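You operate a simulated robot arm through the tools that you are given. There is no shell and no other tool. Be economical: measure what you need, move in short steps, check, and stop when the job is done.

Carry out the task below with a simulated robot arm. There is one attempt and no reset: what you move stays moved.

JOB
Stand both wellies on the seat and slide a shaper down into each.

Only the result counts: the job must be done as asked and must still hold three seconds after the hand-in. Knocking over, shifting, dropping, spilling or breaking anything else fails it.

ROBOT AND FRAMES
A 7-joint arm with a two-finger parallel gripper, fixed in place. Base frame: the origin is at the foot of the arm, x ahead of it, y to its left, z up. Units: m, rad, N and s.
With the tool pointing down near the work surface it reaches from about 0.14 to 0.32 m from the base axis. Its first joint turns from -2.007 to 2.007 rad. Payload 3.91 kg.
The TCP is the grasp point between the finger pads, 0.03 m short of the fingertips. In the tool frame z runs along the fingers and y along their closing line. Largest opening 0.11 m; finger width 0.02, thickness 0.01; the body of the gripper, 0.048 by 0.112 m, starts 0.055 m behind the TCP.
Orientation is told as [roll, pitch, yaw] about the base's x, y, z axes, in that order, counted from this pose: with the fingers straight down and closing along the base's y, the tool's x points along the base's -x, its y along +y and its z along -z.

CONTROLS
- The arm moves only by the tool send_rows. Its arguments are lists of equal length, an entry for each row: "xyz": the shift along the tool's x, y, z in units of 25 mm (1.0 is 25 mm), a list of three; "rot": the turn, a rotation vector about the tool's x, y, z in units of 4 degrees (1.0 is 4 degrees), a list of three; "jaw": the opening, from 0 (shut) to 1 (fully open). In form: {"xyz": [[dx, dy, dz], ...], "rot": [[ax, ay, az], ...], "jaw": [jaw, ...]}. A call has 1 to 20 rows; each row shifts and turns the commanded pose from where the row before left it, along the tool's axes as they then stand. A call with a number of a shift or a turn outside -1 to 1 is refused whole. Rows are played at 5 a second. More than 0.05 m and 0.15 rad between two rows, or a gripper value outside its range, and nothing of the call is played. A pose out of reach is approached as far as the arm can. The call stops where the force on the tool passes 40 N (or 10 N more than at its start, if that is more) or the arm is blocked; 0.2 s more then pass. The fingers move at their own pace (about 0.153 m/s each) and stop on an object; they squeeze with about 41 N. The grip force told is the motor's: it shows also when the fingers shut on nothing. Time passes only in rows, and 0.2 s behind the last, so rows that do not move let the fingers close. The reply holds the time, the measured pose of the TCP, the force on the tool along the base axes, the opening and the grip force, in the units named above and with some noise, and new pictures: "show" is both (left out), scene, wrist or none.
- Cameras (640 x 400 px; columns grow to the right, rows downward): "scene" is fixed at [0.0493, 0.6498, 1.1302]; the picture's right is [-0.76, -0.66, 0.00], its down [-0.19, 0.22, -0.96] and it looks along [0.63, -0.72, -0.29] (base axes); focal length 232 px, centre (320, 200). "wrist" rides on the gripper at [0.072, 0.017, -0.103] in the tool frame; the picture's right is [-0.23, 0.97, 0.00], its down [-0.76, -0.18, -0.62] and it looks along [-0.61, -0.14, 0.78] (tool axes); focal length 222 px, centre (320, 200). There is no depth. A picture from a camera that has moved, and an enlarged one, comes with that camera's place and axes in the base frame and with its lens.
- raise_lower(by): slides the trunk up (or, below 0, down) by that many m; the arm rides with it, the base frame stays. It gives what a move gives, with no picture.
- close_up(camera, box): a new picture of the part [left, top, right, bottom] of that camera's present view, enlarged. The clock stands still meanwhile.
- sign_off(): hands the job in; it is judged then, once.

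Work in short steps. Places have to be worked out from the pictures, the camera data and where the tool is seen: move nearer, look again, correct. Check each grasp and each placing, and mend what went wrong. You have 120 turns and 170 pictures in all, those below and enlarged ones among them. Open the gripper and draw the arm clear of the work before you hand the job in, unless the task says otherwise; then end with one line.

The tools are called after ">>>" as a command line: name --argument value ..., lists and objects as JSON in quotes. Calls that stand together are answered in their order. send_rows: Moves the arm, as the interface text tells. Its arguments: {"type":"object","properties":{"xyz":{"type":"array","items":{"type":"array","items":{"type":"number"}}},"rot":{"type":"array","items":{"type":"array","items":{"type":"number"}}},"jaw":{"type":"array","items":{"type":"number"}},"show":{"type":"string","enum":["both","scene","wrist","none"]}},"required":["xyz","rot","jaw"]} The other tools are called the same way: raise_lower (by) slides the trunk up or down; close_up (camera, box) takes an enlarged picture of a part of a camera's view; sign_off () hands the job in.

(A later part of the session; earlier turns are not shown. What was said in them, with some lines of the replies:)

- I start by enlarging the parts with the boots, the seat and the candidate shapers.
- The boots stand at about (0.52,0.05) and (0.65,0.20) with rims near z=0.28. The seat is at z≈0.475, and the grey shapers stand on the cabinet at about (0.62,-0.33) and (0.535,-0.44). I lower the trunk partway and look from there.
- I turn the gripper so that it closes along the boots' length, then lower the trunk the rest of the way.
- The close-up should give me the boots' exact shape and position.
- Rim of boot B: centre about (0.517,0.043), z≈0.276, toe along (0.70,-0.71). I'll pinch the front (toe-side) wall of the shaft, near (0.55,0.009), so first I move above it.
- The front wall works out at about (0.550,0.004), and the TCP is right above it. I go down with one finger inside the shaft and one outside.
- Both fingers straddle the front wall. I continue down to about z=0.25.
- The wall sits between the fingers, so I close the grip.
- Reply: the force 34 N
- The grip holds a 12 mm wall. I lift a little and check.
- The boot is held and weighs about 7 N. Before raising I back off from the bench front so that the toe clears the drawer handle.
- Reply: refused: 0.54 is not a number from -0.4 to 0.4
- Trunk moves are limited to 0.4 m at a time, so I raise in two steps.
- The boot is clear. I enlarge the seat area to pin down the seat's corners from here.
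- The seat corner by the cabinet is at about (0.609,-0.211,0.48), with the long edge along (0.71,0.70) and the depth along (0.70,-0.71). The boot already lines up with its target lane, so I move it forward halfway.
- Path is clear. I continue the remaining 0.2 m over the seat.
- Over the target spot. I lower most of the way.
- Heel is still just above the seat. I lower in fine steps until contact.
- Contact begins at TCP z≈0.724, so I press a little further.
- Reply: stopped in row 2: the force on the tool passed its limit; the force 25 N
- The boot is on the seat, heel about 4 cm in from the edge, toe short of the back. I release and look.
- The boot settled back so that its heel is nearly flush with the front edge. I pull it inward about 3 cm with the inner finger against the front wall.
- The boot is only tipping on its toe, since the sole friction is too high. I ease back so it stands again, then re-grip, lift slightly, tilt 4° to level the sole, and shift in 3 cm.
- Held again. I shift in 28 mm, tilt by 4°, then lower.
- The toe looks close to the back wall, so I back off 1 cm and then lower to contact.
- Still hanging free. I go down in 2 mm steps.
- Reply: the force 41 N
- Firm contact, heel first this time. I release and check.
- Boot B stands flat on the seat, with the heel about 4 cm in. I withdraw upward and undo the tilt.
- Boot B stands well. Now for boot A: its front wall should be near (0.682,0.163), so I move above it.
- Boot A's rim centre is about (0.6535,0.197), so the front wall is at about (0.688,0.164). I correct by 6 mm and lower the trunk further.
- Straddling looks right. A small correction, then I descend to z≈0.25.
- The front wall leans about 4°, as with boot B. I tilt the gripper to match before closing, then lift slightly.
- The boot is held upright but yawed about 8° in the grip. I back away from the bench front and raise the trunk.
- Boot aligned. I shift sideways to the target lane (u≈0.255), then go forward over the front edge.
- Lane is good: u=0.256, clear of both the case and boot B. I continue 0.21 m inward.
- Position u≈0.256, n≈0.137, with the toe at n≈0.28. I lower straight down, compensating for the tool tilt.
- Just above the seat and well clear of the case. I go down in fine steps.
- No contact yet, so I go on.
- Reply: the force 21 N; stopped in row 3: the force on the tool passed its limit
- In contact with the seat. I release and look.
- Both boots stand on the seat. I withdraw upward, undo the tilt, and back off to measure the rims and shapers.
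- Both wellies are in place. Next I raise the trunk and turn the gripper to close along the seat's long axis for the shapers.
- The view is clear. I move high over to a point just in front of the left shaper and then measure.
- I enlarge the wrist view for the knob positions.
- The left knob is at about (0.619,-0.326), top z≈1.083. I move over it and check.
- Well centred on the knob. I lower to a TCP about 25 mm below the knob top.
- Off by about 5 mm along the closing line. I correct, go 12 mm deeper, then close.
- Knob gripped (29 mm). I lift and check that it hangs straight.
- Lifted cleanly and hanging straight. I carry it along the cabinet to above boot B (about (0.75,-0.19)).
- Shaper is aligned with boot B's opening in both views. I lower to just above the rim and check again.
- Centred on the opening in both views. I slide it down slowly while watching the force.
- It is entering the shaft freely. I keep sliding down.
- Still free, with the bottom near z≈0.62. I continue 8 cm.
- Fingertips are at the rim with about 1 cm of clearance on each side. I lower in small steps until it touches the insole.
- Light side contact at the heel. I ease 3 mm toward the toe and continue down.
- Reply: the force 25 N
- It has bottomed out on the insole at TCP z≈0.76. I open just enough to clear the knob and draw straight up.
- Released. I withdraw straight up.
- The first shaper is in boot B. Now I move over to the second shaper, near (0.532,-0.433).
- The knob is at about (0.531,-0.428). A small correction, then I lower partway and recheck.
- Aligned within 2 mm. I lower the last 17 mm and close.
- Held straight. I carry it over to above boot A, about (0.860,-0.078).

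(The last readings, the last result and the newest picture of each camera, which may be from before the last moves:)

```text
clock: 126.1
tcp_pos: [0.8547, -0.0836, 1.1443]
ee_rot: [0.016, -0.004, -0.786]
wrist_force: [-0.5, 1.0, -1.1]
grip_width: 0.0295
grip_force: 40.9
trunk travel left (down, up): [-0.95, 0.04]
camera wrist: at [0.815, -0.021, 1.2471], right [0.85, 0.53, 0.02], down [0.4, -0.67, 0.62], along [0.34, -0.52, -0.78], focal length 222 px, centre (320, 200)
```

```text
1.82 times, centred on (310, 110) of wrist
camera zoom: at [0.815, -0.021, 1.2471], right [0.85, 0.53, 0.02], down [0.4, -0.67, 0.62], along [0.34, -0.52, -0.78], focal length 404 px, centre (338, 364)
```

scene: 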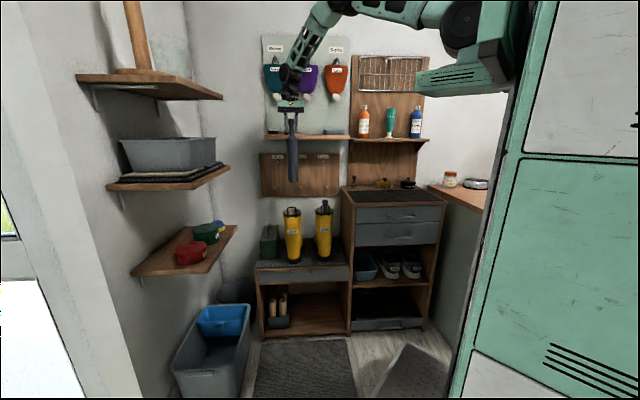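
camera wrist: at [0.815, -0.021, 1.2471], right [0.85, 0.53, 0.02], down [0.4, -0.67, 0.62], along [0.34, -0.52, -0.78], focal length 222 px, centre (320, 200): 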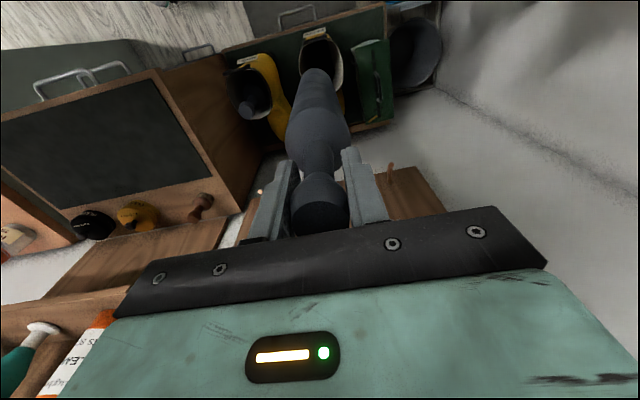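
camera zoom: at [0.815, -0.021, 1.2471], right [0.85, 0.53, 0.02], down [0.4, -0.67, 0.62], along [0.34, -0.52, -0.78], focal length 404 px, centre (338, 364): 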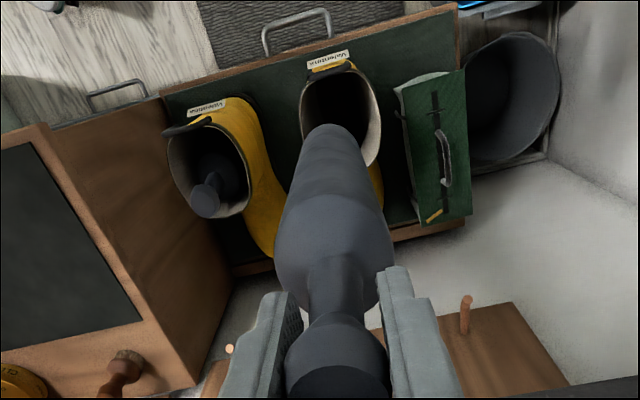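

The opening is 1 cm further along the seat and 5 mm closer to the front. I correct and lower to just above the rim.

>>> send_rows --xyz '[[0.2, 0.4, 0.3], [0, 0, 0.8], [0, 0, 0.8], [0, 0, 0.8], [0, 0, 0.8], [0, 0, 0.8], [0, 0, 0]]' --rot '[[0, 0, 0], [0, 0, 0], [0, 0, 0], [0, 0, 0], [0, 0, 0], [0, 0, 0], [0, 0, 0]]' --jaw '[0, 0, 0, 0, 0, 0, 0]' --show "none"

>>> close_up --camera "scene" --box '[250, 150, 370, 280]'

>>> close_up --camera "wrist" --box '[220, 0, 420, 170]'

```text
clock: 127.7
tcp_pos: [0.8594, -0.0729, 1.0365]
ee_rot: [0.015, -0.005, -0.785]
wrist_force: [0.2, -0.6, -2.0]
grip_width: 0.0293
grip_force: 41.1
trunk travel left (down, up): [-0.95, 0.04]
```

```text
3.08 times, centred on (310, 215) of scene
camera zoom: at [0.0493, 0.6498, 1.1302], right [-0.76, -0.66, 0.0], down [-0.19, 0.22, -0.96], along [0.63, -0.72, -0.29], focal length 715 px, centre (351, 154)
```

zoom: 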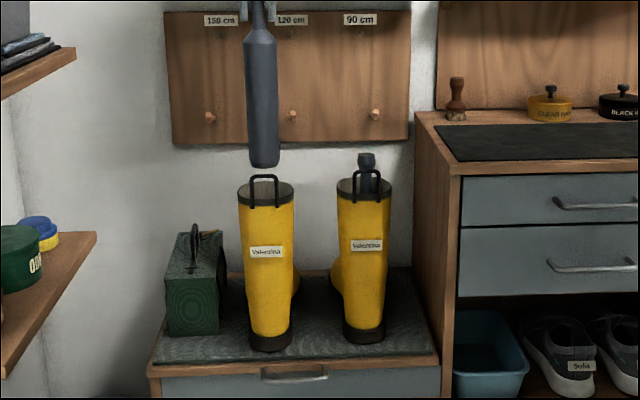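

```text
2.35 times, centred on (320, 85) of wrist
camera zoom: at [0.8199, -0.0104, 1.1402], right [0.85, 0.53, 0.02], down [0.4, -0.67, 0.62], along [0.34, -0.52, -0.78], focal length 523 px, centre (320, 471)
```

zoom: 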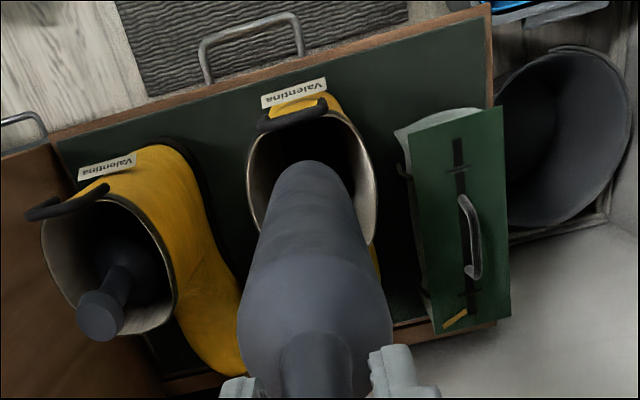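

Centred on boot A's opening. I slide it down.

>>> send_rows --xyz '[[0.03, 0, 0.4], [0.03, 0, 0.5], [0, -0.01, 0.5], [0, -0.01, 0.5], [0, -0.01, 0.5], [0, -0.01, 0.5], [0, -0.01, 0.5]]' --rot '[[0, 0, 0], [0, 0, 0], [0, 0, 0], [0, 0, 0], [0, 0, 0], [0, 0, 0], [0, 0, 0]]' --jaw '[0, 0, 0, 0, 0, 0, 0]' --show "wrist"

>>> close_up --camera "scene" --box '[250, 150, 370, 280]'

```text
clock: 129.3
tcp_pos: [0.8599, -0.0717, 0.9543]
ee_rot: [0.016, -0.005, -0.786]
wrist_force: [-0.8, -0.6, -1.1]
grip_width: 0.0294
grip_force: 41.4
trunk travel left (down, up): [-0.95, 0.04]
camera wrist: at [0.8204, -0.0089, 1.057], right [0.85, 0.53, 0.02], down [0.4, -0.67, 0.62], along [0.34, -0.52, -0.78], focal length 222 px, centre (320, 200)
```

wrist: 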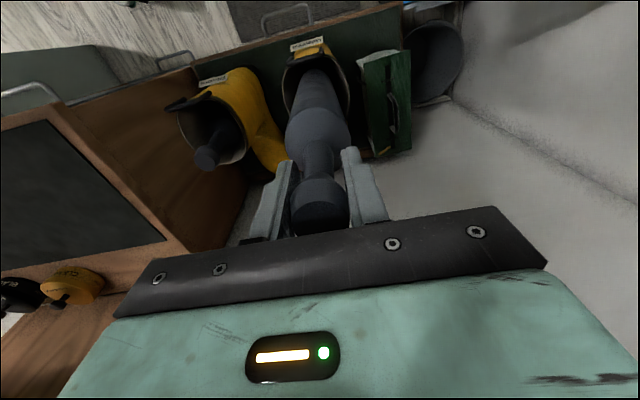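

```text
3.08 times, centred on (310, 215) of scene
camera zoom: at [0.0493, 0.6498, 1.1302], right [-0.76, -0.66, 0.0], down [-0.19, 0.22, -0.96], along [0.63, -0.72, -0.29], focal length 715 px, centre (351, 154)
```

zoom: 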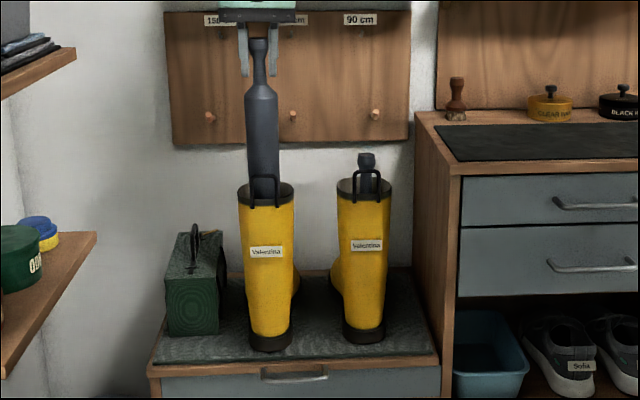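

Entering freely. I continue down.

>>> send_rows --xyz '[[0, -0.01, 0.5], [0, -0.01, 0.5], [0, -0.01, 0.5], [0, -0.01, 0.5], [0, -0.01, 0.5], [0, -0.01, 0.5], [0, -0.01, 0.5], [0, -0.01, 0.5], [0, -0.01, 0.5], [0, -0.01, 0.5], [0, -0.01, 0.5], [0, -0.01, 0.5], [0, 0, 0]]' --rot '[[0, 0, 0], [0, 0, 0], [0, 0, 0], [0, 0, 0], [0, 0, 0], [0, 0, 0], [0, 0, 0], [0, 0, 0], [0, 0, 0], [0, 0, 0], [0, 0, 0], [0, 0, 0], [0, 0, 0]]' --jaw '[0, 0, 0, 0, 0, 0, 0, 0, 0, 0, 0, 0, 0]' --show "wrist"

>>> close_up --camera "scene" --box '[250, 150, 370, 280]'

```text
clock: 132.1
tcp_pos: [0.8494, -0.0721, 0.8111]
ee_rot: [0.016, -0.006, -0.786]
wrist_force: [4.9, -5.0, 3.8]
grip_width: 0.0296
grip_force: 40.9
out of reach, approached as far as the arm can: row 11, 12
trunk travel left (down, up): [-0.95, 0.04]
camera wrist: at [0.8085, -0.0091, 0.9138], right [0.85, 0.53, 0.02], down [0.4, -0.67, 0.63], along [0.34, -0.52, -0.78], focal length 222 px, centre (320, 200)
```

wrist: 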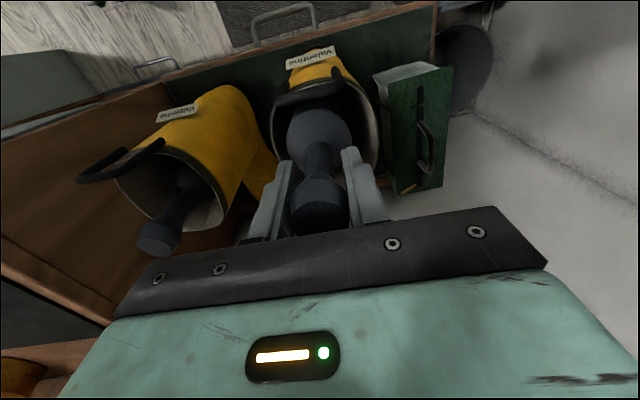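

```text
3.08 times, centred on (310, 215) of scene
camera zoom: at [0.0493, 0.6498, 1.1302], right [-0.76, -0.66, 0.0], down [-0.19, 0.22, -0.96], along [0.63, -0.72, -0.29], focal length 715 px, centre (351, 154)
```

zoom: 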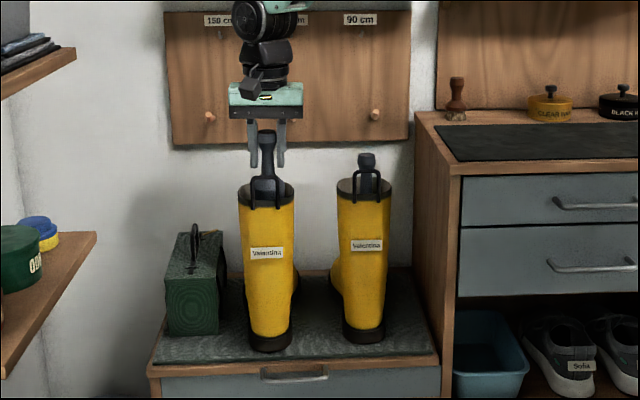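

The arm is at its reach limit at this trunk height. I back up 2 cm and re-centre, then let the trunk do the remaining lowering.

>>> send_rows --xyz '[[0, 0, -0.5], [0, 0, -0.5], [0, 0, 0]]' --rot '[[0, 0, 0], [0, 0, 0], [0, 0, 0]]' --jaw '[0, 0, 0]' --show "none"

```text
clock: 132.9
tcp_pos: [0.8463, -0.0714, 0.8342]
ee_rot: [0.015, -0.004, -0.786]
wrist_force: [-0.6, -0.2, -1.2]
grip_width: 0.0296
grip_force: 40.9
trunk travel left (down, up): [-0.95, 0.04]
```

>>> send_rows --xyz '[[-0.2, 0.17, -0.4], [-0.23, 0.17, 0], [0, 0, 0]]' --rot '[[0, 0, 0], [0, 0, 0], [0, 0, 0]]' --jaw '[0, 0, 0]' --show "none"

>>> raise_lower --by -0.04

>>> send_rows --xyz '[[0, 0, 0]]' --rot '[[0, 0, 0]]' --jaw '[0]' --show "wrist"

```text
clock: 133.7
tcp_pos: [0.8594, -0.0721, 0.844]
ee_rot: [0.012, -0.004, -0.784]
wrist_force: [-0.1, 0.2, -1.1]
grip_width: 0.0296
grip_force: 40.8
trunk travel left (down, up): [-0.95, 0.04]
```

```text
clock: 134.6
tcp_pos: [0.8614, -0.0726, 0.8036]
ee_rot: [0.016, -0.004, -0.786]
wrist_force: [-0.2, 0.2, -1.4]
grip_width: 0.0295
grip_force: 40.9
trunk travel left (down, up): [-0.91, 0.08]
```

```text
clock: 134.9
tcp_pos: [0.8607, -0.0717, 0.8048]
ee_rot: [0.018, -0.005, -0.784]
wrist_force: [0.6, 0.2, -1.2]
grip_width: 0.0293
grip_force: 40.9
trunk travel left (down, up): [-0.91, 0.08]
camera wrist: at [0.8206, -0.0097, 0.9073], right [0.85, 0.53, 0.02], down [0.4, -0.67, 0.62], along [0.34, -0.52, -0.78], focal length 222 px, centre (320, 200)
```

wrist: 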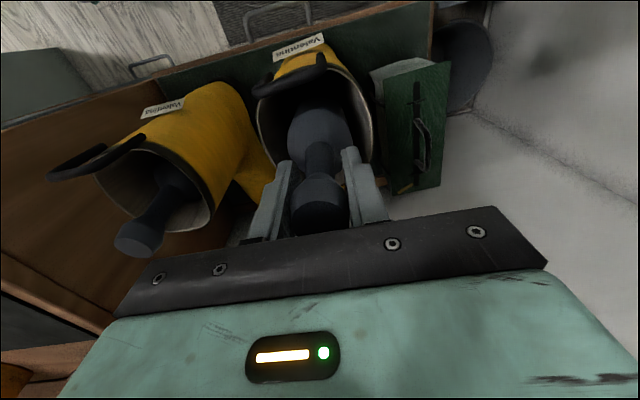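

Free again and centred. I lower with the trunk to just short of the bottom, then finish with small arm steps.

>>> send_rows --xyz '[[0, -0.08, 0]]' --rot '[[0, 0, 0]]' --jaw '[0]' --show "none"

>>> raise_lower --by -0.03

>>> send_rows --xyz '[[0, 0, 0.16], [0, 0, 0.12], [0, 0, 0]]' --rot '[[0, 0, 0], [0, 0, 0], [0, 0, 0]]' --jaw '[0, 0, 0]' --show "wrist"

>>> close_up --camera "scene" --box '[250, 170, 350, 280]'

```text
clock: 135.3
tcp_pos: [0.8588, -0.0743, 0.8028]
ee_rot: [0.016, -0.006, -0.784]
wrist_force: [-0.5, 0.0, -1.1]
grip_width: 0.0297
grip_force: 41.1
trunk travel left (down, up): [-0.91, 0.08]
```

```text
clock: 136.1
tcp_pos: [0.859, -0.074, 0.7743]
ee_rot: [0.016, -0.005, -0.786]
wrist_force: [-0.1, -0.4, -0.4]
grip_width: 0.0294
grip_force: 40.8
trunk travel left (down, up): [-0.88, 0.11]
```

```text
clock: 136.9
tcp_pos: [0.8592, -0.0737, 0.7673]
ee_rot: [0.015, -0.006, -0.785]
wrist_force: [0.5, 0.0, -0.3]
grip_width: 0.0295
grip_force: 41.9
trunk travel left (down, up): [-0.88, 0.11]
camera wrist: at [0.8189, -0.0109, 0.8704], right [0.85, 0.53, 0.02], down [0.4, -0.67, 0.62], along [0.34, -0.52, -0.78], focal length 222 px, centre (320, 200)
```

wrist: 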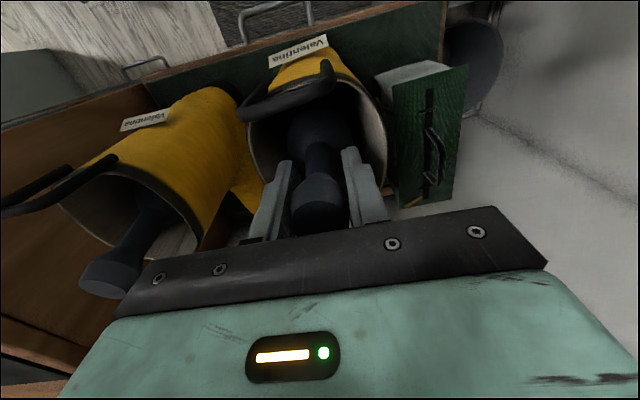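

```text
3.64 times, centred on (300, 225) of scene
camera zoom: at [0.0493, 0.6498, 1.1302], right [-0.76, -0.66, 0.0], down [-0.19, 0.22, -0.96], along [0.63, -0.72, -0.29], focal length 845 px, centre (393, 109)
```

zoom: 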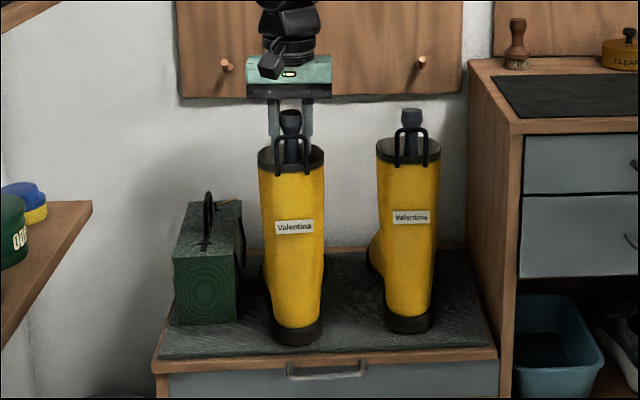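

Almost seated. Small steps to the insole.

>>> send_rows --xyz '[[0, 0, 0.12], [0, 0, 0.12], [0, 0, 0]]' --rot '[[0, 0, 0], [0, 0, 0], [0, 0, 0]]' --jaw '[0, 0, 0]' --show "none"

>>> send_rows --xyz '[[0, 0, 0.08], [0, 0, 0]]' --rot '[[0, 0, 0], [0, 0, 0]]' --jaw '[0, 0]' --show "none"

```text
clock: 137.7
tcp_pos: [0.8583, -0.0734, 0.7611]
ee_rot: [0.015, -0.006, -0.785]
wrist_force: [-0.2, 0.2, -0.5]
grip_width: 0.03
grip_force: 41.1
trunk travel left (down, up): [-0.88, 0.11]
```

```text
clock: 138.3
tcp_pos: [0.86, -0.0734, 0.7588]
ee_rot: [0.015, -0.007, -0.784]
wrist_force: [0.0, 0.2, -1.1]
grip_width: 0.0296
grip_force: 40.6
trunk travel left (down, up): [-0.88, 0.11]
```

>>> send_rows --xyz '[[0, 0, 0.08], [0, 0, 0.08], [0, 0, 0]]' --rot '[[0, 0, 0], [0, 0, 0], [0, 0, 0]]' --jaw '[0, 0, 0]' --show "none"

```text
clock: 139.1
tcp_pos: [0.8589, -0.0725, 0.7586]
ee_rot: [0.02, -0.01, -0.785]
wrist_force: [-0.4, 0.8, 19.1]
grip_width: 0.0294
grip_force: 40.9
trunk travel left (down, up): [-0.88, 0.11]
```

The second shaper has bottomed out (19 N upward). I open just enough to clear the knob and look.

>>> send_rows --xyz '[[0, 0, -0.1], [0, 0, 0], [0, 0, 0], [0, 0, 0]]' --rot '[[0, 0, 0], [0, 0, 0], [0, 0, 0], [0, 0, 0]]' --jaw '[0, 0.3, 0.38, 0.38]' --show "wrist"

>>> close_up --camera "scene" --box '[250, 170, 350, 280]'

```text
clock: 140.1
tcp_pos: [0.8576, -0.0746, 0.7572]
ee_rot: [0.015, -0.004, -0.784]
wrist_force: [0.4, 0.7, 0.2]
grip_width: 0.0417
grip_force: 0.1
trunk travel left (down, up): [-0.88, 0.11]
camera wrist: at [0.8194, -0.0114, 0.8601], right [0.85, 0.53, 0.02], down [0.4, -0.67, 0.62], along [0.34, -0.52, -0.78], focal length 222 px, centre (320, 200)
```

wrist: 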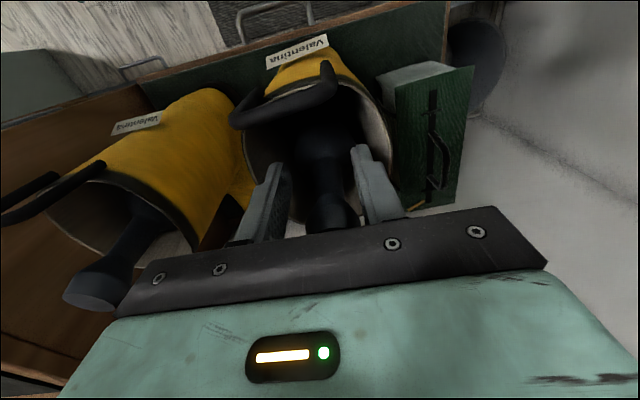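

```text
3.64 times, centred on (300, 225) of scene
camera zoom: at [0.0493, 0.6498, 1.1302], right [-0.76, -0.66, 0.0], down [-0.19, 0.22, -0.96], along [0.63, -0.72, -0.29], focal length 845 px, centre (393, 109)
```

zoom: 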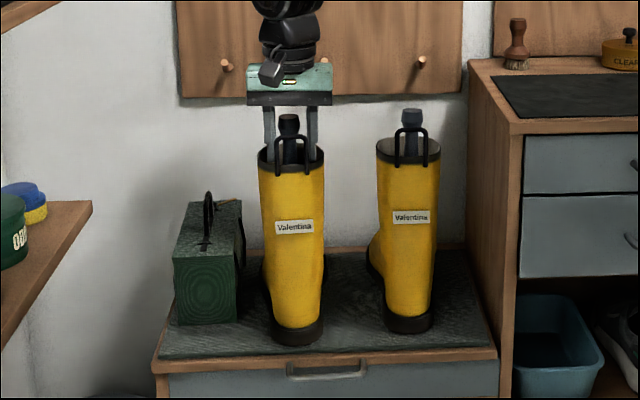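

Released, with the knob clear between the fingers. I withdraw straight up, then back away toward the room.

>>> send_rows --xyz '[[0, 0, -0.3], [0, 0, -0.5], [0, 0, -0.5], [0, 0, -0.5], [0, 0, -0.8], [0, 0, -1], [0, 0, -1], [0, 0, -1], [0, 0, -1], [0, 0, -1], [0, 0, -1], [0.8, 0, 0], [1, 0, 0], [1, 0, 0], [1, 0, 0], [1, 0, 0], [1, 0, 0], [1, 0, 0], [1, 0, 0], [0, 0, 0]]' --rot '[[0, 0, 0], [0, 0, 0], [0, 0, 0], [0, 0, 0], [0, 0, 0], [0, 0, 0], [0, 0, 0], [0, 0, 0], [0, 0, 0], [0, 0, 0], [0, 0, 0], [0, 0, 0], [0, 0, 0], [0, 0, 0], [0, 0, 0], [0, 0, 0], [0, 0, 0], [0, 0, 0], [0, 0, 0], [0, 0, 0]]' --jaw '[0.38, 0.38, 0.38, 0.38, 0.38, 0.38, 0.5, 0.6, 0.6, 0.6, 0.6, 0.6, 0.6, 0.6, 0.6, 0.6, 0.6, 0.6, 0.8, 1]'

>>> close_up --camera "scene" --box '[240, 170, 380, 290]'

```text
clock: 144.3
tcp_pos: [0.891, 0.0874, 0.9202]
ee_rot: [0.014, -0.005, -0.784]
wrist_force: [-0.1, 0.2, -1.0]
grip_width: 0.1101
grip_force: 0.0
out of reach, approached as far as the arm can: row 2, 3, 4, 5, 6, 7, 8, 9, 10, 11, 12, 13, 14, 15, 16, 17, 18, 19
trunk travel left (down, up): [-0.88, 0.11]
camera wrist: at [0.8514, 0.1501, 1.0245], right [0.85, 0.53, 0.01], down [0.4, -0.67, 0.62], along [0.34, -0.52, -0.78], focal length 222 px, centre (320, 200)
```

scene: 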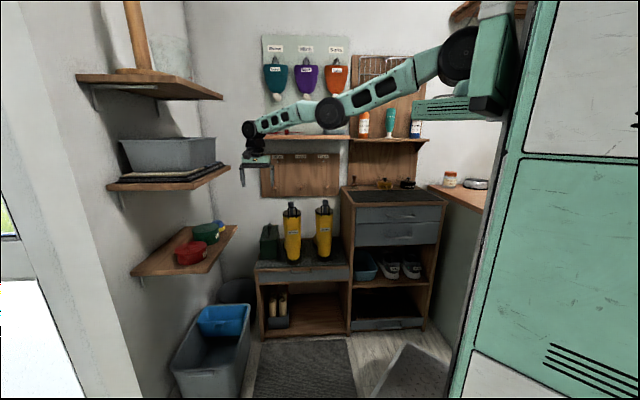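
wrist: 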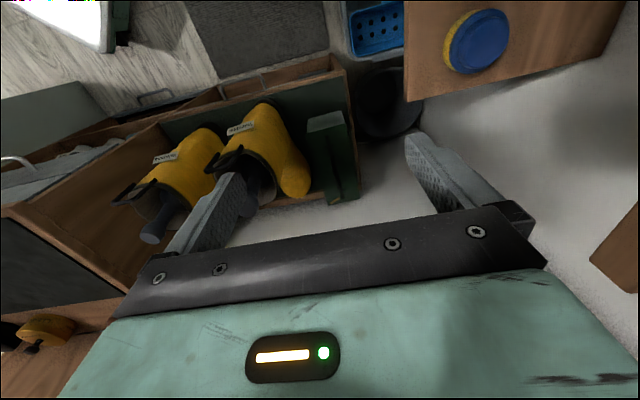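

```text
3.33 times, centred on (310, 230) of scene
camera zoom: at [0.0493, 0.6498, 1.1302], right [-0.76, -0.66, 0.0], down [-0.19, 0.22, -0.96], along [0.63, -0.72, -0.29], focal length 774 px, centre (353, 100)
```

zoom: 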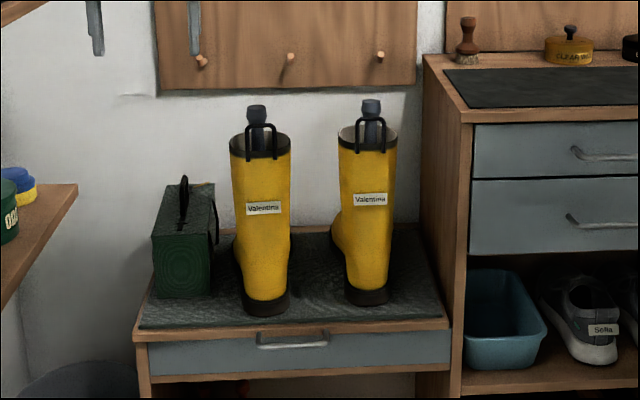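

Both shapers sit in their boots and everything stands steady. I draw the arm back toward its base, well clear, and take a final look.

>>> send_rows --xyz '[[0.7, -0.5, -0.3], [0.7, -0.6, -0.3], [0.7, -0.6, -0.3], [0.7, -0.6, -0.3], [0.7, -0.6, -0.3], [0.7, -0.6, 0], [0.7, -0.6, 0], [0.7, -0.6, 0], [0.7, -0.6, 0], [0, 0, 0]]' --rot '[[0, 0, 0], [0, 0, 0], [0, 0, 0], [0, 0, 0], [0, 0, 0], [0, 0, 0], [0, 0, 0], [0, 0, 0], [0, 0, 0], [0, 0, 0]]' --jaw '[1, 1, 1, 1, 1, 1, 1, 1, 1, 1]'

>>> close_up --camera "scene" --box '[240, 170, 380, 290]'

```text
clock: 146.5
tcp_pos: [0.8647, 0.1437, 0.9047]
ee_rot: [0.012, -0.006, -0.786]
wrist_force: [0.5, -0.4, 0.5]
grip_width: 0.1102
grip_force: 0.1
out of reach, approached as far as the arm can: row 1, 2, 3, 4, 5, 6, 7, 8, 9
trunk travel left (down, up): [-0.88, 0.11]
camera wrist: at [0.8259, 0.2071, 1.0074], right [0.85, 0.53, 0.01], down [0.41, -0.67, 0.62], along [0.34, -0.52, -0.78], focal length 222 px, centre (320, 200)
```

scene: 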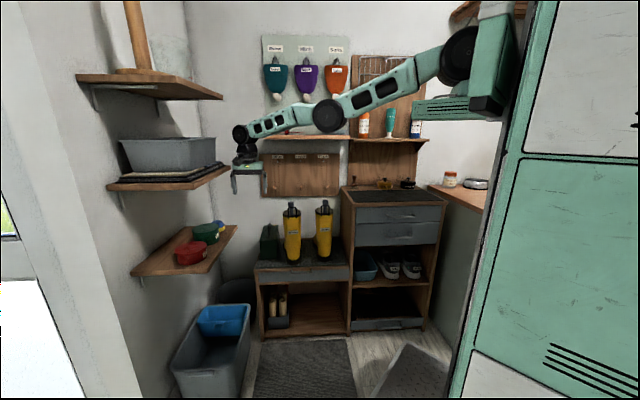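
wrist: 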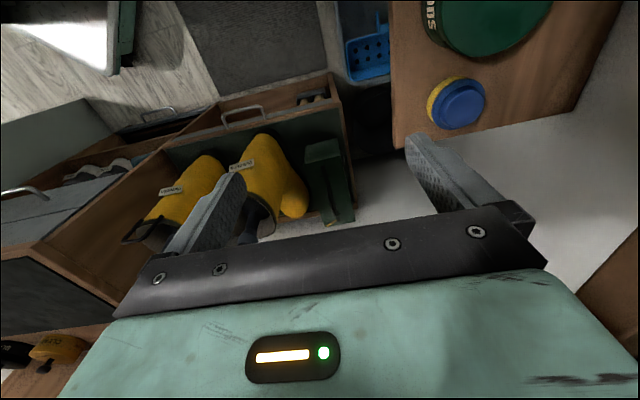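

```text
3.33 times, centred on (310, 230) of scene
camera zoom: at [0.0493, 0.6498, 1.1302], right [-0.76, -0.66, 0.0], down [-0.19, 0.22, -0.96], along [0.63, -0.72, -0.29], focal length 774 px, centre (353, 100)
```

zoom: 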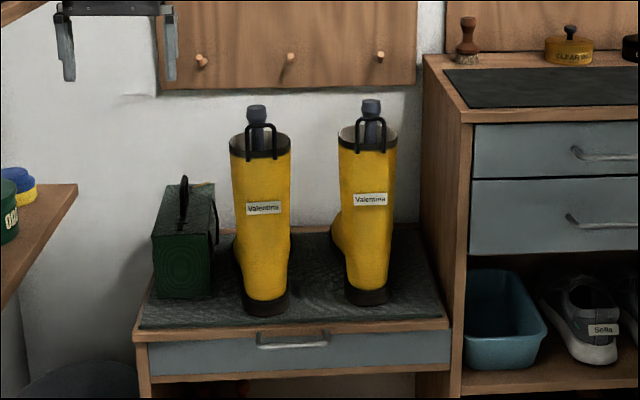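

Both wellies stand upright on the seat with a shaper fully seated in each. The gripper is open and about 0.2 m clear of the work, and nothing else has moved, so I hand in.

>>> sign_off

```text
The job is handed in.
```

Both wellies are standing on the seat with a shaper slid fully down into each; the gripper is open and clear, nothing else was disturbed, and the job is handed in.
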